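You operate a simulated robot arm through the tools that you are given. There is no shell and no other tool. Be economical: measure what you need, move in short steps, check, and stop when the job is done.

Carry out the task below with a simulated robot arm. There is one attempt and no reset: what you move stays moved.

TASK
Take the clip jar and leave it on the bundle of slips on the top of the lacquered table. Then put the red clip from the top of the lacquered table on the pad of slips there.
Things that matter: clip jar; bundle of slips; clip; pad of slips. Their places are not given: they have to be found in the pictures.

It is judged by the outcome, as a careful person would: the job done as asked, and still so three seconds after it is handed in. It fails if anything else is knocked over, pushed out of place, dropped, spilled or broken.

THE ROBOT
A 7-joint arm with a two-finger parallel gripper, fixed in place. Base frame: the origin is at the foot of the arm, x ahead of it, y to its left, z up; the work surface is at about z = 0. Lengths are in mm, angles in degrees, forces in N, time in s.
With the tool pointing down near the work surface it reaches from about 240 to 620 mm from the base axis. Its first joint turns from -66.0 to 66.0 degrees. Payload 2.6 kg.
Tool frame: the origin (TCP) lies between the finger pads and is the grasp point; the fingertips stand 30 mm ahead of it; z points along the fingers, y is the line along which they close. The gripper opens to 94 mm. The fingers are 28 mm wide and 10 mm thick; the gripper's body (50 by 96 mm) begins 55 mm behind the TCP.
Orientation is told as [roll, pitch, yaw] about the base's x, y, z axes, in that order, counted from this pose: with the fingers straight down and closing along the base's y, the tool's x points along the base's -x, its y along +y and its z along -z.

THE INTERFACE
- The arm moves only by the tool jog_arm. Its argument "increments" is a list of rows, each an object of numbers (a shift or turn left out is 0, a gripper value left out holds the last): "dx", "dy", "dz": the shift along the tool's x, y, z in m; "wx", "wy", "wz": the turn, a rotation vector about the tool's x, y, z in degrees; "gripper": the closure, from 0 (fully open) to 1 (shut). In form: [{"dx": .., "dy": .., "dz": .., "wx": .., "wy": .., "wz": .., "gripper": ..}, ...]. A call has 1 to 10 rows; each row is the pose to reach, as a shift and turn from the pose commanded when the call began, along the tool's axes at that moment. A row lasts 0.2 s, in which the tool goes at most 50 mm and 8.6 degrees; a call with a longer step from one row to the next is refused whole, and so is a gripper value outside its range. A pose out of reach is approached as far as the arm can. The call stops where the force on the tool passes 40 N (or 10 N more than at its start, if that is more) or the arm is blocked; 0.2 s more then pass. The fingers move at their own pace (about 72 mm/s each) and stop on an object; they squeeze with about 23 N. The grip force told is the motor's: it shows also when the fingers shut on nothing. Time passes only in rows, and 0.2 s behind the last, so rows that repeat a pose let the fingers close. It gives the time, the measured TCP pose, the force on the tool (base axes), the opening and the grip force at its end, in the units of the frame above (readings bear some noise).
- Cameras (640 x 400 px; columns grow to the right, rows downward): "scene" is fixed at [26.1, 420.8, 579.3]; the picture's right is [-0.87, -0.49, 0.00], its down [-0.21, 0.37, -0.90] and it looks along [0.45, -0.79, -0.43] (base axes); focal length 370 px, centre (320, 200). "wrist" rides on the gripper at [-37, 0, -58] in the tool frame; the picture's right is [0.00, -1.00, 0.00], its down [0.97, 0.00, -0.24] and it looks along [0.24, 0.00, 0.97] (tool axes); focal length 218 px, centre (320, 200).
- snapshot(camera): a new picture of that camera. No time passes.
- measure_at(camera, pixels): for up to 12 pixels [column, row] of the newest picture of that camera ("zoom" is the newest enlarged one), the place [x, y, z] in the base frame of the surface seen there, good to about 2 mm. No time passes.
- close_up(camera, box): a new picture of the part [left, top, right, bottom] of that camera's present view, enlarged. No time passes.
- job_done(): hands the job in; it is judged then, once.

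Work in short steps. Measure before you move; look again where a grasp or a placing could have gone wrong, and mend it. You have 80 turns and 46 pictures in all, the two below and enlarged ones among them. Open the gripper and draw the arm clear of the work before you hand the job in, unless the task says otherwise; then end with one line.

The tools are called by a JSON object that holds its "fn" and its "kwargs". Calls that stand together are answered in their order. jog_arm: Moves the arm, as the interface text tells. Its arguments: {"type":"object","properties":{"increments":{"type":"array"}},"required":["increments"]} The other tools are called the same way: snapshot (camera) takes a picture; measure_at (camera, pixels) gives the place of the surface under pixels of a picture; close_up (camera, box) takes an enlarged picture of a part of a camera's view; job_done () hands the job in.

At the start:

```text
time: 0.0
tcp_pos: [419.5, -217.6, 283.9]
tcp_rot: [-0.1, 0.1, -0.1]
contact_force: [0.7, -0.3, -1.2]
gripper_width: 94.3
grip_force: 0.0
```

scene: 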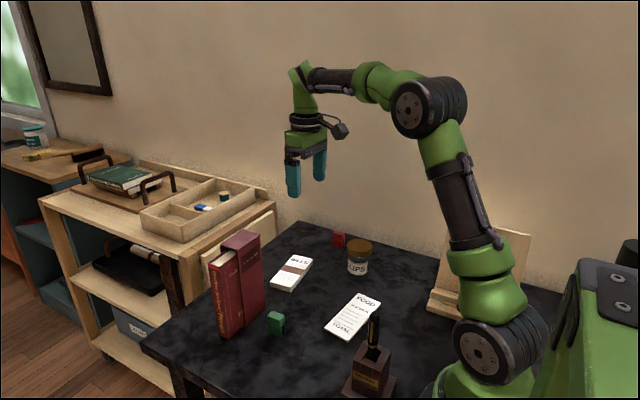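
wrist: 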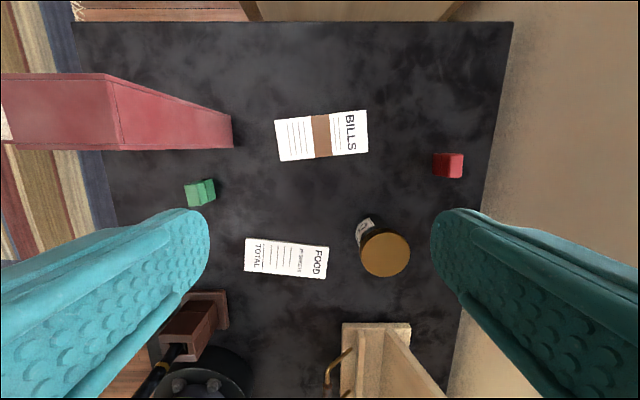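

The wrist picture shows the jar at about (383,250), the banded slips at (322,135), the other slips at (286,258) and the red clip at (448,165). I'll enlarge and measure these.

{"fn": "close_up", "kwargs": {"camera": "scene", "box": [220, 210, 420, 350]}}

{"fn": "measure_at", "kwargs": {"camera": "wrist", "pixels": [[385, 256], [385, 236], [386, 275], [364, 255], [409, 255], [278, 122], [365, 112], [367, 150], [282, 160], [245, 258], [328, 262], [286, 258]]}}

{"fn": "measure_at", "kwargs": {"camera": "scene", "pixels": [[358, 245], [357, 265], [338, 240], [290, 271], [354, 316], [337, 234]]}}

{"fn": "close_up", "kwargs": {"camera": "wrist", "box": [230, 90, 480, 290]}}

```text
2.86 times, centred on (320, 280) of scene
```

zoom: 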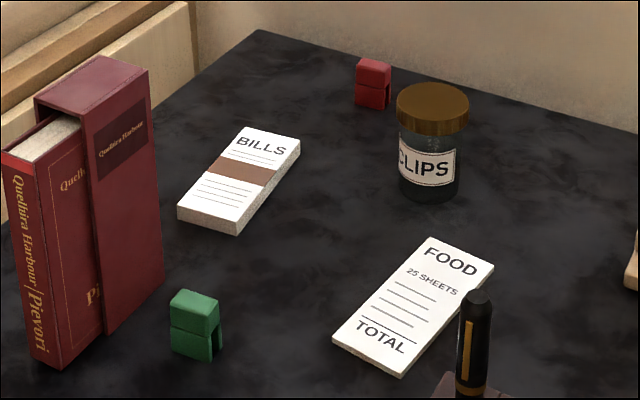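

```text
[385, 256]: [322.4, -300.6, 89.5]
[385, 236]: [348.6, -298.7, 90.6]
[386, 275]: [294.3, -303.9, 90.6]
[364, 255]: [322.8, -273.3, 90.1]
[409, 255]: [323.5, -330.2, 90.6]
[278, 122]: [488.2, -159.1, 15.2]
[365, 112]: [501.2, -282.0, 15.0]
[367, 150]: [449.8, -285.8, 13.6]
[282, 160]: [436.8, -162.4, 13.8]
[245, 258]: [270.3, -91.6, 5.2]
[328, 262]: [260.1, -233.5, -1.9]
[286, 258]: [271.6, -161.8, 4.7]
```

```text
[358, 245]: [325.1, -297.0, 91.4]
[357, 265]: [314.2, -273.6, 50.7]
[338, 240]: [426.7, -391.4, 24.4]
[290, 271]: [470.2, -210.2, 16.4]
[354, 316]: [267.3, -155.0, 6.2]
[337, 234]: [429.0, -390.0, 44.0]
```

```text
2.00 times, centred on (355, 190) of wrist
```

zoom: 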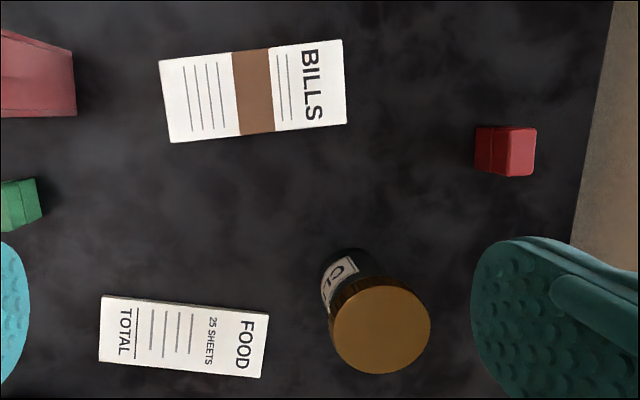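

Jar axis is about (322,-301) with its top at 90; the banded bundle is centred near (469,-222) and is 14 mm thick; the pad is near (268,-161). Next I check the obstacles (stand, pen holder, book) and the clip's shape.

{"fn": "measure_at", "kwargs": {"camera": "scene", "pixels": [[440, 300], [432, 305], [515, 235], [445, 240], [375, 318], [372, 370], [348, 388], [240, 235], [255, 285], [345, 246], [335, 334], [378, 300]]}}

{"fn": "close_up", "kwargs": {"camera": "scene", "box": [315, 222, 379, 262]}}

{"fn": "measure_at", "kwargs": {"camera": "wrist", "pixels": [[433, 154], [461, 154], [463, 176], [435, 176], [380, 326], [408, 326], [348, 360], [218, 294], [197, 320], [247, 240], [326, 248], [324, 278]]}}

```text
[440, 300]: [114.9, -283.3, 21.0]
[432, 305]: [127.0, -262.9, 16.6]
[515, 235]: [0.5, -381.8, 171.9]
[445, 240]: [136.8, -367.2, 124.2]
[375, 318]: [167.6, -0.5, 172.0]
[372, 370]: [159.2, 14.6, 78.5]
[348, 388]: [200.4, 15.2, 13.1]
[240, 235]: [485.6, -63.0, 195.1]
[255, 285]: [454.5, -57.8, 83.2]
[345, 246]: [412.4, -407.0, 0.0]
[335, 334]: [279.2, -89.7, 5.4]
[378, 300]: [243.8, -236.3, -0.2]
```

```text
10.00 times, centred on (347, 242) of scene
```

zoom: 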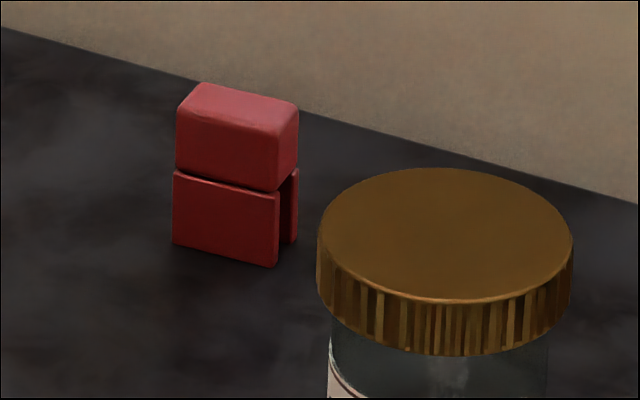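

```text
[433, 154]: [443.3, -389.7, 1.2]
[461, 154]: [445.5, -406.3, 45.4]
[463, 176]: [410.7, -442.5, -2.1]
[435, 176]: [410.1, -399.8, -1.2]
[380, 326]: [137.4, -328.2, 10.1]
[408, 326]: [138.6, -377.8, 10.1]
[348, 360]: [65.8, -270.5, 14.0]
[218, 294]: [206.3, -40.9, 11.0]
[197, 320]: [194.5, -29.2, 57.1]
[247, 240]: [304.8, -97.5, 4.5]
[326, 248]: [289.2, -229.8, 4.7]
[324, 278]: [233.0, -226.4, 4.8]
```

Obstacles are clear of the jar. I move above it at (322,-301), height about 160, with the gripper open.

{"fn": "jog_arm", "kwargs": {"increments": [{"dx": 0.033, "dy": -0.028, "gripper": 0}, {"dx": 0.066, "dy": -0.056}, {"dx": 0.0975, "dy": -0.084}, {"dx": 0.0975, "dy": -0.084, "dz": 0.04}, {"dx": 0.0975, "dy": -0.084, "dz": 0.08}, {"dx": 0.0975, "dy": -0.084, "dz": 0.12}, {"dx": 0.0975, "dy": -0.084, "dz": 0.12}]}}

{"fn": "snapshot", "kwargs": {"camera": "wrist"}}

{"fn": "snapshot", "kwargs": {"camera": "scene"}}

```text
time: 1.6
tcp_pos: [321.7, -301.8, 164.6]
tcp_rot: [0.1, 0.1, 0.0]
contact_force: [-0.4, 0.7, -0.3]
gripper_width: 93.8
grip_force: 0.1
```

```text
40 pictures are left
```

wrist: 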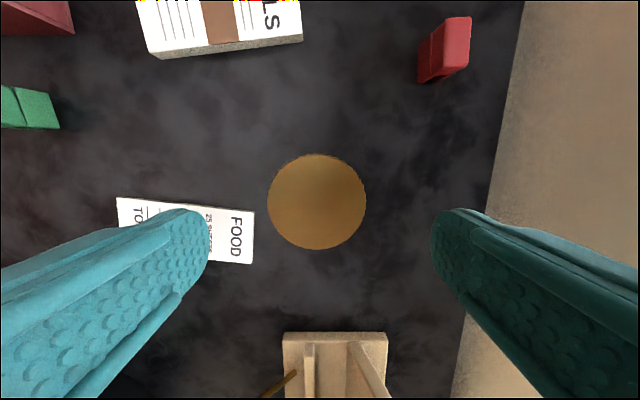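

```text
39 pictures are left
```

scene: 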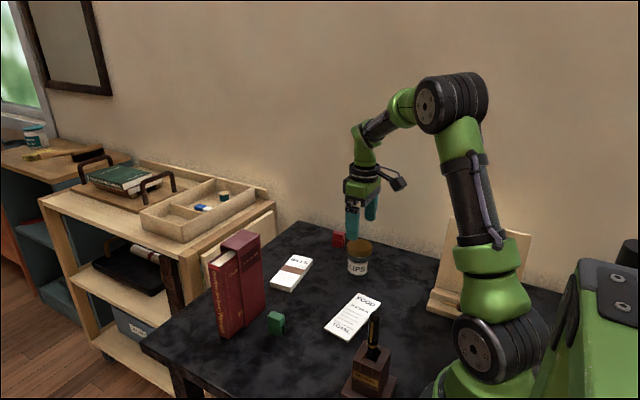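

The lid is centred at column 317; I measure it precisely before descending.

{"fn": "measure_at", "kwargs": {"camera": "wrist", "pixels": [[317, 157], [317, 246], [270, 202], [363, 202], [420, 81], [445, 78], [447, 17], [470, 18], [469, 62], [500, 200], [560, 200]]}}

```text
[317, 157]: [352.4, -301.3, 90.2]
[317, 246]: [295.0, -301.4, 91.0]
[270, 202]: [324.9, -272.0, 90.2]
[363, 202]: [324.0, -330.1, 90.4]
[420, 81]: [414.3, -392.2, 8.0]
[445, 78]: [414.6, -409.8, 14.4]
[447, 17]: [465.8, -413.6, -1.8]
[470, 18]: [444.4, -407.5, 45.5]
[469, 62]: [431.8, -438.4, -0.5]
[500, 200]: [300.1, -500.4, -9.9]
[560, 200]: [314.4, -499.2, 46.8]
```

Lid centre is (323.7,-301.2), diameter 58. I descend to z≈50 and close on the glass body.

{"fn": "jog_arm", "kwargs": {"increments": [{"dx": -0.002, "dz": 0.03}, {"dx": -0.002, "dz": 0.06}, {"dx": -0.002, "dz": 0.09}, {"dx": -0.002, "dz": 0.114}, {"dx": -0.002, "dz": 0.114, "gripper": 0}, {"dx": -0.002, "dz": 0.114, "gripper": 1}, {"dx": -0.002, "dz": 0.114, "gripper": 1}, {"dx": -0.002, "dz": 0.114, "gripper": 1}]}}

```text
time: 3.4
tcp_pos: [326.2, -301.3, 51.0]
tcp_rot: [0.0, 0.0, 0.0]
contact_force: [-0.4, -0.7, -0.5]
gripper_width: 62.0
grip_force: 23.3
```

Width stopped at 62 with 23 N: the jar is held. I lift slowly and look.

{"fn": "jog_arm", "kwargs": {"increments": [{"gripper": 1}, {"dz": -0.01}, {"dz": -0.025}, {"dz": -0.04}, {"dz": -0.06}, {"dz": -0.06}]}}

{"fn": "snapshot", "kwargs": {"camera": "scene"}}

{"fn": "snapshot", "kwargs": {"camera": "wrist"}}

```text
time: 4.8
tcp_pos: [326.3, -301.3, 110.3]
tcp_rot: [0.1, 0.0, 0.1]
contact_force: [-0.1, 0.0, -1.3]
gripper_width: 61.7
grip_force: 22.8
```

```text
38 pictures are left
```

scene: 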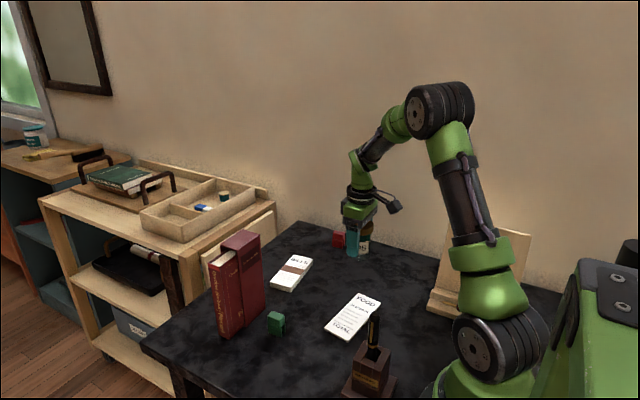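

```text
37 pictures are left
```

wrist: 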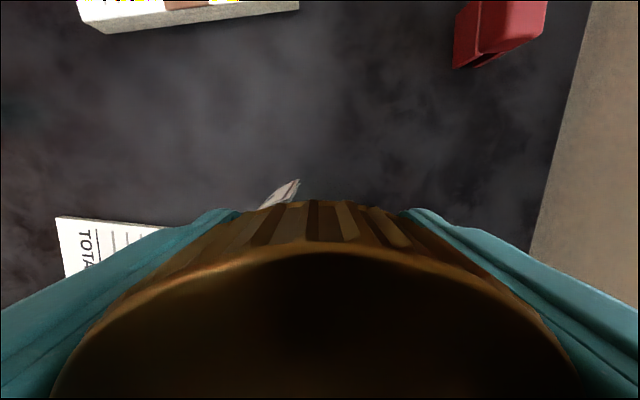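

{"fn": "close_up", "kwargs": {"camera": "scene", "box": [318, 190, 398, 270]}}

```text
5.00 times, centred on (358, 230) of scene
```

zoom: 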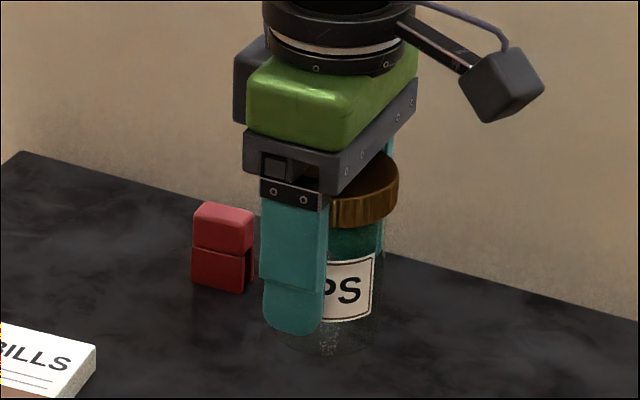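

The jar hangs upright, its bottom about 60 mm up. I carry it to over the bundle centre (469,-222), staying at this height.

{"fn": "jog_arm", "kwargs": {"increments": [{"dx": -0.02, "dy": 0.011, "gripper": 1}, {"dx": -0.05, "dy": 0.0275}, {"dx": -0.08, "dy": 0.044}, {"dx": -0.11, "dy": 0.0605}, {"dx": -0.135, "dy": 0.074}, {"dx": -0.1447, "dy": 0.079}, {"dx": -0.1447, "dy": 0.079}]}}

{"fn": "close_up", "kwargs": {"camera": "scene", "box": [230, 200, 350, 300]}}

{"fn": "snapshot", "kwargs": {"camera": "wrist"}}

```text
time: 6.4
tcp_pos: [468.7, -221.1, 108.8]
tcp_rot: [0.0, -0.1, -0.1]
contact_force: [0.0, 0.3, -1.8]
gripper_width: 61.5
grip_force: 22.6
```

```text
4.00 times, centred on (290, 250) of scene
```

zoom: 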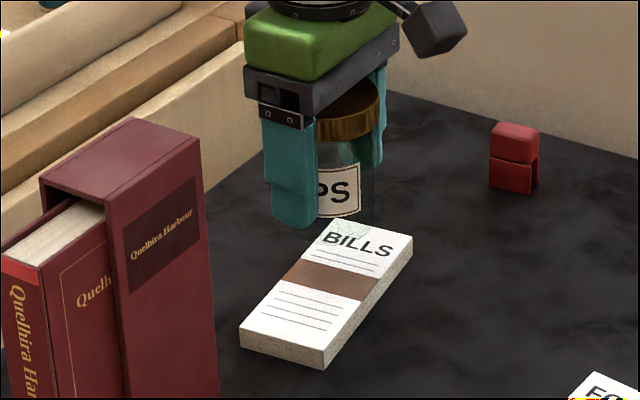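

```text
34 pictures are left
```

wrist: 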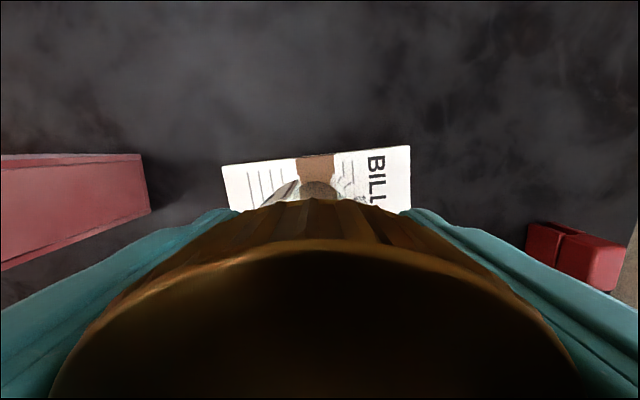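

I remeasure the bundle's corners and the lid from this enlarged scene view.

{"fn": "measure_at", "kwargs": {"camera": "zoom", "pixels": [[330, 224], [408, 238], [322, 345], [246, 328], [326, 279], [318, 125], [376, 95], [345, 90]]}}

{"fn": "measure_at", "kwargs": {"camera": "wrist", "pixels": [[320, 242], [316, 154], [224, 167], [409, 147], [320, 203]]}}

```text
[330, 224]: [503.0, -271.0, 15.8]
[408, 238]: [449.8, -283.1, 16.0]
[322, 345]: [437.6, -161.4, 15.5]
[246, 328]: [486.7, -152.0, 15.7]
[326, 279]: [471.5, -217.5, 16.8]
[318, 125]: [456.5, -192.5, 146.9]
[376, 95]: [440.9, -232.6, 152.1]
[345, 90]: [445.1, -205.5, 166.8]
```

```text
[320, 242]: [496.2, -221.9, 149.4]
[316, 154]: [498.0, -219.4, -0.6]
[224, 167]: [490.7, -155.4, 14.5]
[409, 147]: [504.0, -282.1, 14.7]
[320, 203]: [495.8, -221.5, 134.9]
```

The lid's front edge is at x=496, so the jar axis is at x≈467; the bundle axis is at x≈470. I shift +3 mm in x and lower until just above its top at 15.

{"fn": "jog_arm", "kwargs": {"increments": [{"dx": -0.003, "gripper": 1}, {"dx": -0.003, "dz": 0.015}, {"dx": -0.003, "dz": 0.03}, {"dx": -0.003, "dz": 0.038}, {"dx": -0.003, "dz": 0.04}, {"dx": -0.003, "dz": 0.04}]}}

{"fn": "close_up", "kwargs": {"camera": "scene", "box": [250, 215, 330, 295]}}

```text
time: 7.8
tcp_pos: [471.7, -220.5, 68.4]
tcp_rot: [0.0, 0.0, 0.1]
contact_force: [0.1, -0.1, -1.9]
gripper_width: 61.4
grip_force: 23.2
```

```text
5.00 times, centred on (290, 255) of scene
```

zoom: 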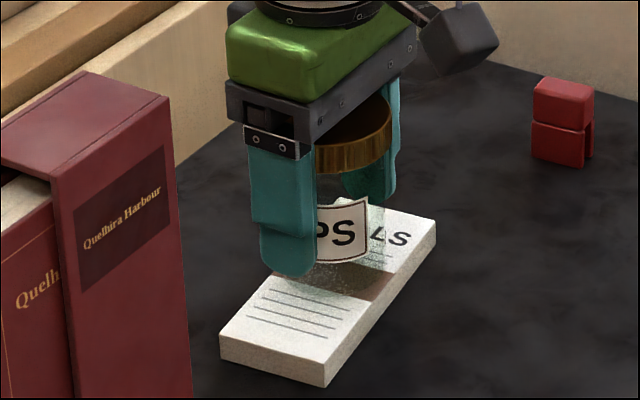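

Not yet touching (force unchanged). I lower in 1 mm steps.

{"fn": "jog_arm", "kwargs": {"increments": [{"dz": 0.001, "gripper": 1}, {"dz": 0.002}, {"dz": 0.002}]}}

```text
time: 8.6
tcp_pos: [471.5, -222.1, 67.9]
tcp_rot: [0.0, 0.0, 0.0]
contact_force: [0.3, -0.4, -1.9]
gripper_width: 61.2
grip_force: 23.2
```

{"fn": "jog_arm", "kwargs": {"increments": [{"dz": 0.001, "gripper": 1}, {"dz": 0.002}, {"dz": 0.002}]}}

```text
time: 9.4
tcp_pos: [472.5, -222.0, 65.9]
tcp_rot: [0.1, -0.1, 0.0]
contact_force: [-0.3, 1.4, 3.0]
gripper_width: 61.2
grip_force: 22.8
```

The vertical force rose from -1.9 to +3.0, so the jar is touching the bundle. I open and hold still.

{"fn": "jog_arm", "kwargs": {"increments": [{"gripper": 0.5}, {"gripper": 0.2}, {"gripper": 0}, {"gripper": 0}]}}

{"fn": "close_up", "kwargs": {"camera": "scene", "box": [250, 215, 330, 295]}}

```text
time: 10.4
tcp_pos: [470.7, -223.0, 65.5]
tcp_rot: [0.0, 0.0, 0.0]
contact_force: [-0.1, -0.3, -0.6]
gripper_width: 93.8
grip_force: 0.0
```

```text
5.00 times, centred on (290, 255) of scene
```

zoom: 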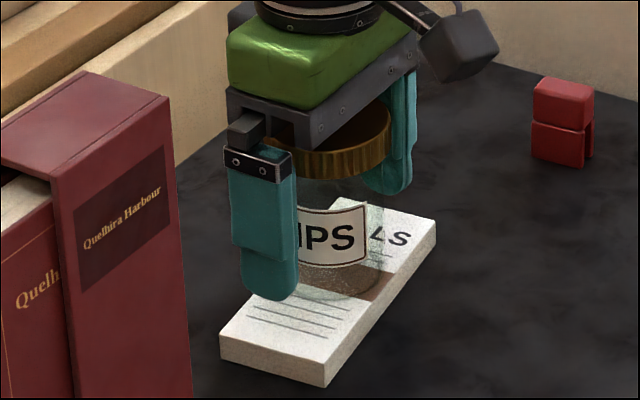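

The jar stands free on the bundle. I rise straight up to about 205 mm.

{"fn": "jog_arm", "kwargs": {"increments": [{"dz": -0.02, "gripper": 0}, {"dz": -0.05}, {"dz": -0.085}, {"dz": -0.12}, {"dz": -0.14}, {"dz": -0.14}]}}

{"fn": "snapshot", "kwargs": {"camera": "wrist"}}

{"fn": "snapshot", "kwargs": {"camera": "scene"}}

```text
time: 11.8
tcp_pos: [473.0, -221.5, 205.8]
tcp_rot: [0.0, 0.0, 0.0]
contact_force: [-0.3, 0.2, 0.6]
gripper_width: 94.0
grip_force: 0.0
```

```text
31 pictures are left
```

wrist: 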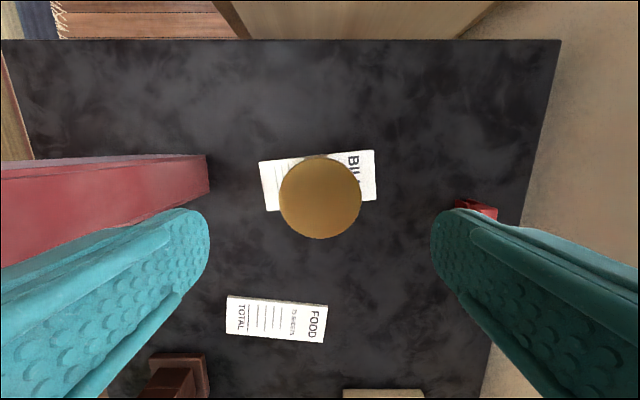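

```text
30 pictures are left
```

scene: 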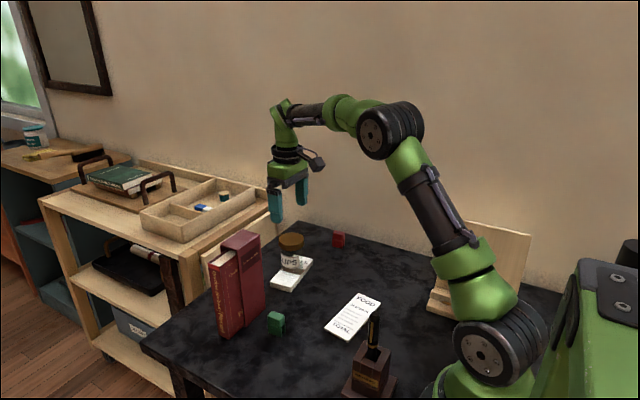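

The jar stands on the bundle. Next I move above the red clip (~(428,-399)), staying high.

{"fn": "jog_arm", "kwargs": {"increments": [{"dx": 0.01, "dy": -0.04, "gripper": 0.4}, {"dx": 0.02, "dy": -0.08}, {"dx": 0.03, "dy": -0.12}, {"dx": 0.04, "dy": -0.155}, {"dx": 0.0435, "dy": -0.177}, {"dx": 0.0435, "dy": -0.177}]}}

{"fn": "snapshot", "kwargs": {"camera": "wrist"}}

{"fn": "close_up", "kwargs": {"camera": "wrist", "box": [260, 150, 380, 260]}}

```text
time: 13.2
tcp_pos: [428.2, -401.4, 203.1]
tcp_rot: [0.1, 0.0, 0.0]
contact_force: [0.3, 0.3, 1.2]
gripper_width: 56.6
grip_force: 0.1
```

```text
29 pictures are left
```

wrist: 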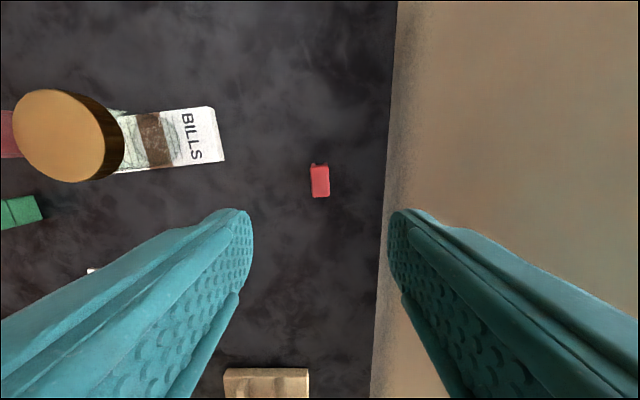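

```text
3.64 times, centred on (320, 205) of wrist
```

zoom: 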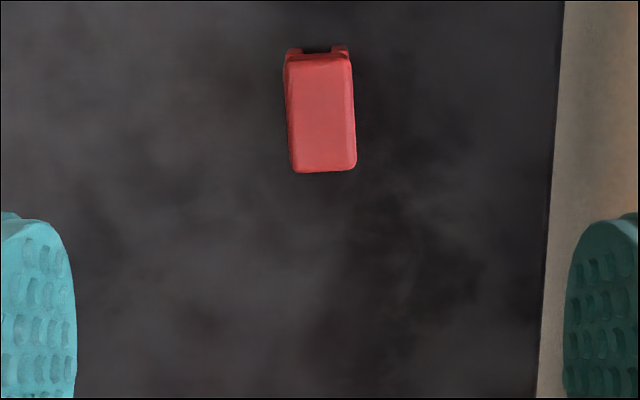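

The clip is at (320,180), turned about 3.5°. I measure its top.

{"fn": "measure_at", "kwargs": {"camera": "zoom", "pixels": [[288, 62], [350, 62], [294, 168], [355, 165], [320, 115], [290, 115], [350, 115], [555, 200], [590, 100]]}}

```text
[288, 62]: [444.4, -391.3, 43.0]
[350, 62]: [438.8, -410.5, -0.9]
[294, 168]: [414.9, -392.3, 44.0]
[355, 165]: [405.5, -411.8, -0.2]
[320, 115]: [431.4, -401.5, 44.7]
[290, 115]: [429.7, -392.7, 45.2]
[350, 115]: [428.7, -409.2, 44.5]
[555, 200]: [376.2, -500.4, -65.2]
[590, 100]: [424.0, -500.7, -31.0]
```

Clip spans x 413–446, y −391…−411, top 45. I descend over it with a −3.5° turn to z≈44, then close.

{"fn": "jog_arm", "kwargs": {"increments": [{"dx": -0.001, "dz": 0.04, "wz": -3.5, "gripper": 0.4}, {"dx": -0.001, "dz": 0.08, "wz": -3.5}, {"dx": -0.001, "dz": 0.11, "wz": -3.5}, {"dx": -0.001, "dz": 0.12, "wz": -3.5}, {"dx": -0.001, "dz": 0.12, "wz": -3.5}]}}

{"fn": "snapshot", "kwargs": {"camera": "wrist"}}

```text
time: 14.4
tcp_pos: [429.5, -399.5, 85.5]
tcp_rot: [0.0, 0.0, 3.5]
contact_force: [0.3, -1.0, -0.5]
gripper_width: 56.6
grip_force: 0.1
```

```text
27 pictures are left
```

wrist: 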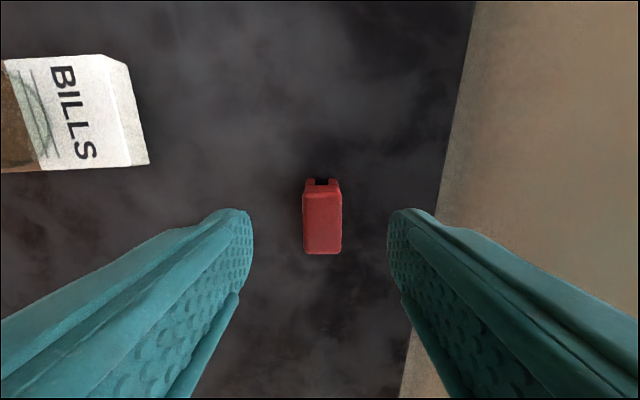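

The clip is square between the fingers. I go down the last 42 mm and close.

{"fn": "jog_arm", "kwargs": {"increments": [{"dz": 0.02, "gripper": 0.4}, {"dz": 0.035}, {"dz": 0.042}, {"dz": 0.042}, {"dz": 0.042, "gripper": 1}, {"dz": 0.042, "gripper": 1}, {"dz": 0.042, "gripper": 1}]}}

{"fn": "snapshot", "kwargs": {"camera": "wrist"}}

```text
time: 16.0
tcp_pos: [429.6, -399.1, 42.9]
tcp_rot: [0.0, 0.0, 3.5]
contact_force: [-0.2, 0.5, 0.2]
gripper_width: 21.9
grip_force: 23.2
```

```text
26 pictures are left
```

wrist: 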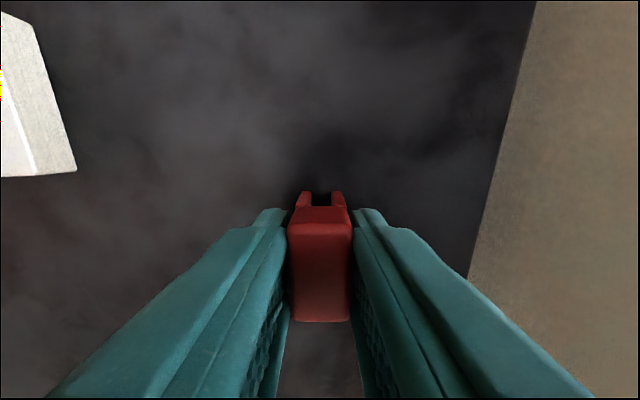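

The clip is held (22 mm). I lift 90 mm first.

{"fn": "jog_arm", "kwargs": {"increments": [{"dz": -0.015, "gripper": 1}, {"dz": -0.04}, {"dz": -0.07}, {"dz": -0.09}, {"dz": -0.09}]}}

```text
time: 17.2
tcp_pos: [427.5, -397.7, 132.1]
tcp_rot: [-0.1, 0.1, 3.4]
contact_force: [0.3, 0.3, -0.2]
gripper_width: 22.3
grip_force: 23.7
```

Still gripped. I carry it to above the pad centre (267,-165).

{"fn": "jog_arm", "kwargs": {"increments": [{"dx": 0.0105, "dy": 0.0174, "gripper": 1}, {"dx": 0.0315, "dy": 0.0521}, {"dx": 0.0525, "dy": 0.0868}, {"dx": 0.0735, "dy": 0.1215}, {"dx": 0.0945, "dy": 0.1562}, {"dx": 0.1155, "dy": 0.1909}, {"dx": 0.1345, "dy": 0.2223}, {"dx": 0.1479, "dy": 0.2444}, {"dx": 0.1479, "dy": 0.2444}]}}

{"fn": "snapshot", "kwargs": {"camera": "wrist"}}

{"fn": "snapshot", "kwargs": {"camera": "scene"}}

```text
time: 19.2
tcp_pos: [264.9, -163.8, 133.3]
tcp_rot: [0.0, 0.1, 3.5]
contact_force: [0.2, -0.4, -0.7]
gripper_width: 22.1
grip_force: 23.5
```

```text
25 pictures are left
```

wrist: 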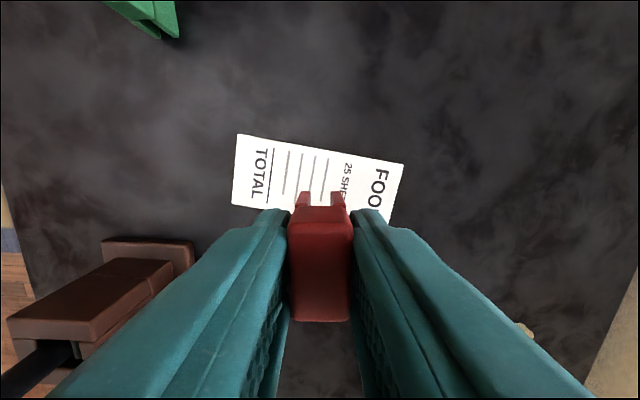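

```text
24 pictures are left
```

scene: 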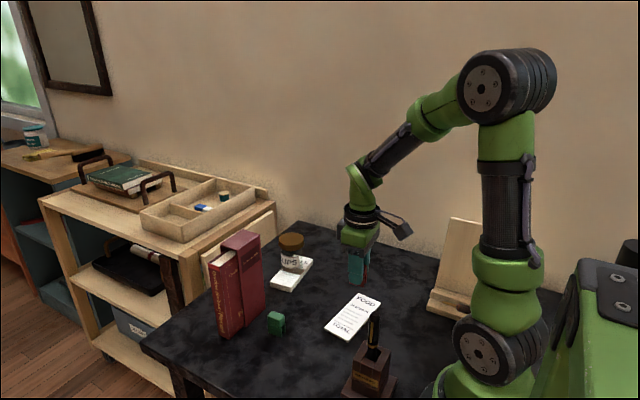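

I measure the pad's far edge and the scene corners to confirm the placing spot.

{"fn": "measure_at", "kwargs": {"camera": "wrist", "pixels": [[239, 138], [400, 167], [235, 203], [390, 222], [318, 153]]}}

{"fn": "measure_at", "kwargs": {"camera": "scene", "pixels": [[326, 328], [349, 339], [379, 302], [357, 294]]}}

```text
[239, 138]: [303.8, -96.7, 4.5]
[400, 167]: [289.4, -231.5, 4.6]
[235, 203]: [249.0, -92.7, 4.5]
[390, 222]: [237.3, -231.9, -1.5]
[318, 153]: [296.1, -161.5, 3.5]
```

```text
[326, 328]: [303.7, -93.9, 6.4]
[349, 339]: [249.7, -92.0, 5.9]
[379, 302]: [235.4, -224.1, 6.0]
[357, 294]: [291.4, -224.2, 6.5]
```

Pad centre is (269.5,-161). I lower with a small shift to 3 mm above contact.

{"fn": "jog_arm", "kwargs": {"increments": [{"dx": -0.003, "dy": 0.001, "dz": 0.03, "gripper": 1}, {"dx": -0.003, "dy": 0.001, "dz": 0.06}, {"dx": -0.003, "dy": 0.001, "dz": 0.076}, {"dx": -0.003, "dy": 0.001, "dz": 0.081}, {"dx": -0.003, "dy": 0.001, "dz": 0.082}, {"dx": -0.003, "dy": 0.001, "dz": 0.082}]}}

{"fn": "close_up", "kwargs": {"camera": "scene", "box": [310, 270, 400, 350]}}

```text
time: 20.6
tcp_pos: [268.5, -163.2, 50.4]
tcp_rot: [0.0, 0.0, 3.4]
contact_force: [1.0, 0.4, -0.1]
gripper_width: 22.0
grip_force: 23.1
```

```text
5.00 times, centred on (355, 310) of scene
```

zoom: 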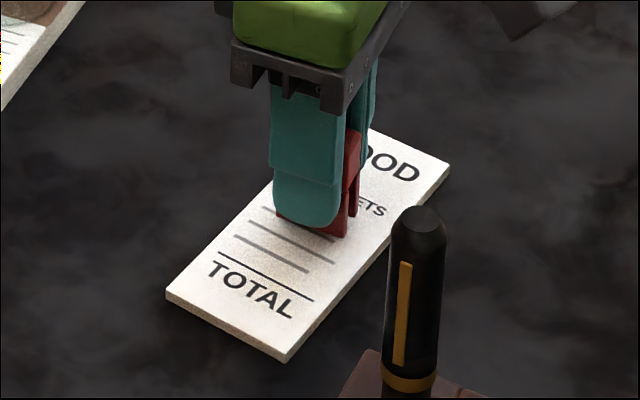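

Nearly touching. I lower in 1 mm steps.

{"fn": "jog_arm", "kwargs": {"increments": [{"dz": 0.001, "gripper": 1}, {"dz": 0.002}, {"dz": 0.002}]}}

```text
time: 21.4
tcp_pos: [269.2, -164.1, 49.1]
tcp_rot: [0.0, -0.1, 3.5]
contact_force: [0.2, 0.1, -0.5]
gripper_width: 22.0
grip_force: 22.5
```

{"fn": "jog_arm", "kwargs": {"increments": [{"dz": 0.0007, "gripper": 1}, {"dz": 0.0014}, {"dz": 0.0014}]}}

```text
time: 22.2
tcp_pos: [268.0, -163.8, 47.8]
tcp_rot: [0.0, 0.0, 3.6]
contact_force: [-1.6, 0.7, 7.6]
gripper_width: 22.0
grip_force: 23.3
```

Contact (7.6 N). I release gently to a 56 mm opening.

{"fn": "jog_arm", "kwargs": {"increments": [{"dz": -0.0005, "gripper": 0.7}, {"dz": -0.0005, "gripper": 0.5}, {"dz": -0.0005, "gripper": 0.4}, {"dz": -0.0005, "gripper": 0.4}]}}

{"fn": "snapshot", "kwargs": {"camera": "wrist"}}

```text
time: 23.2
tcp_pos: [269.7, -164.0, 47.1]
tcp_rot: [-0.1, 0.1, 3.6]
contact_force: [0.3, 0.8, -0.2]
gripper_width: 56.4
grip_force: 0.0
```

```text
22 pictures are left
```

wrist: 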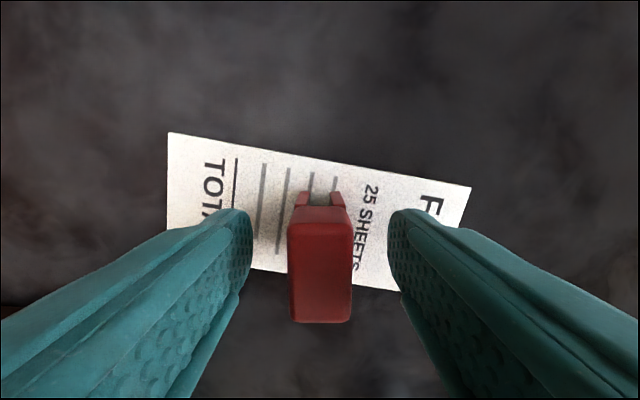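

The clip stands free. I rise straight up and check.

{"fn": "jog_arm", "kwargs": {"increments": [{"dz": -0.02, "gripper": 0.4}, {"dz": -0.055}, {"dz": -0.095}, {"dz": -0.135}, {"dz": -0.17}, {"dz": -0.2}, {"dz": -0.2}, {"dz": -0.2}]}}

{"fn": "snapshot", "kwargs": {"camera": "scene"}}

{"fn": "close_up", "kwargs": {"camera": "scene", "box": [220, 210, 420, 350]}}

{"fn": "snapshot", "kwargs": {"camera": "wrist"}}

```text
time: 25.0
tcp_pos: [268.9, -162.4, 247.3]
tcp_rot: [-0.1, 0.1, 3.5]
contact_force: [-0.1, -1.2, -0.5]
gripper_width: 56.3
grip_force: 0.1
```

```text
21 pictures are left
```

scene: 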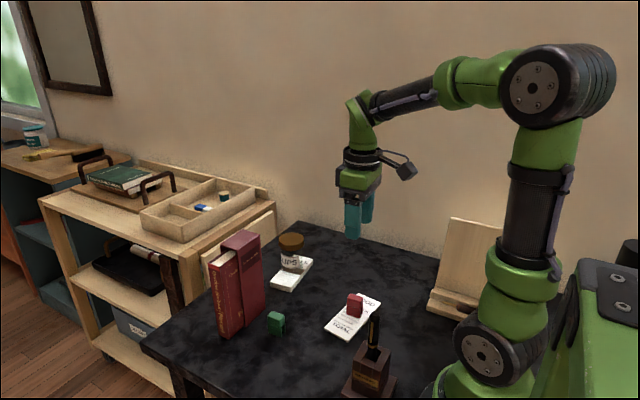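

```text
2.86 times, centred on (320, 280) of scene
```

zoom: 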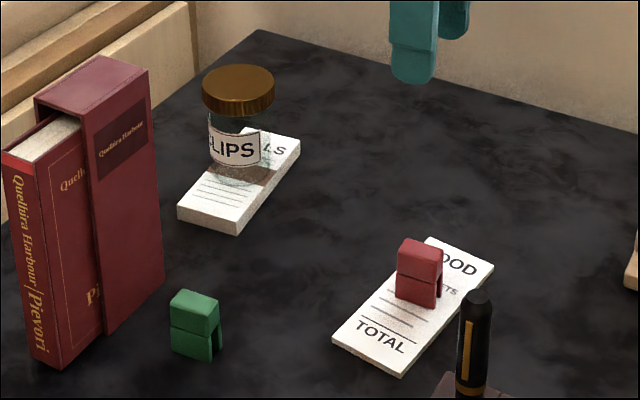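

```text
19 pictures are left
```

wrist: 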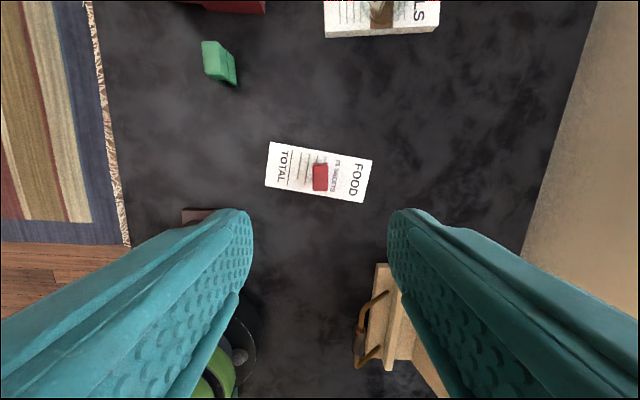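

Both things rest where asked and everything else is in its place. I open the gripper fully (already clear) and hand in.

{"fn": "jog_arm", "kwargs": {"increments": [{"gripper": 0}, {"gripper": 0}, {"gripper": 0}]}}

{"fn": "job_done", "kwargs": {}}

```text
time: 25.8
tcp_pos: [269.2, -163.0, 246.1]
tcp_rot: [0.0, 0.1, 3.5]
contact_force: [0.2, 0.0, -0.5]
gripper_width: 94.1
grip_force: 0.2
```

```text
The job is handed in.
```

The clip jar is standing on the banded bundle of slips (BILLS), the red clip is standing on the pad of slips (FOOD), and the last pictures show nothing else disturbed.
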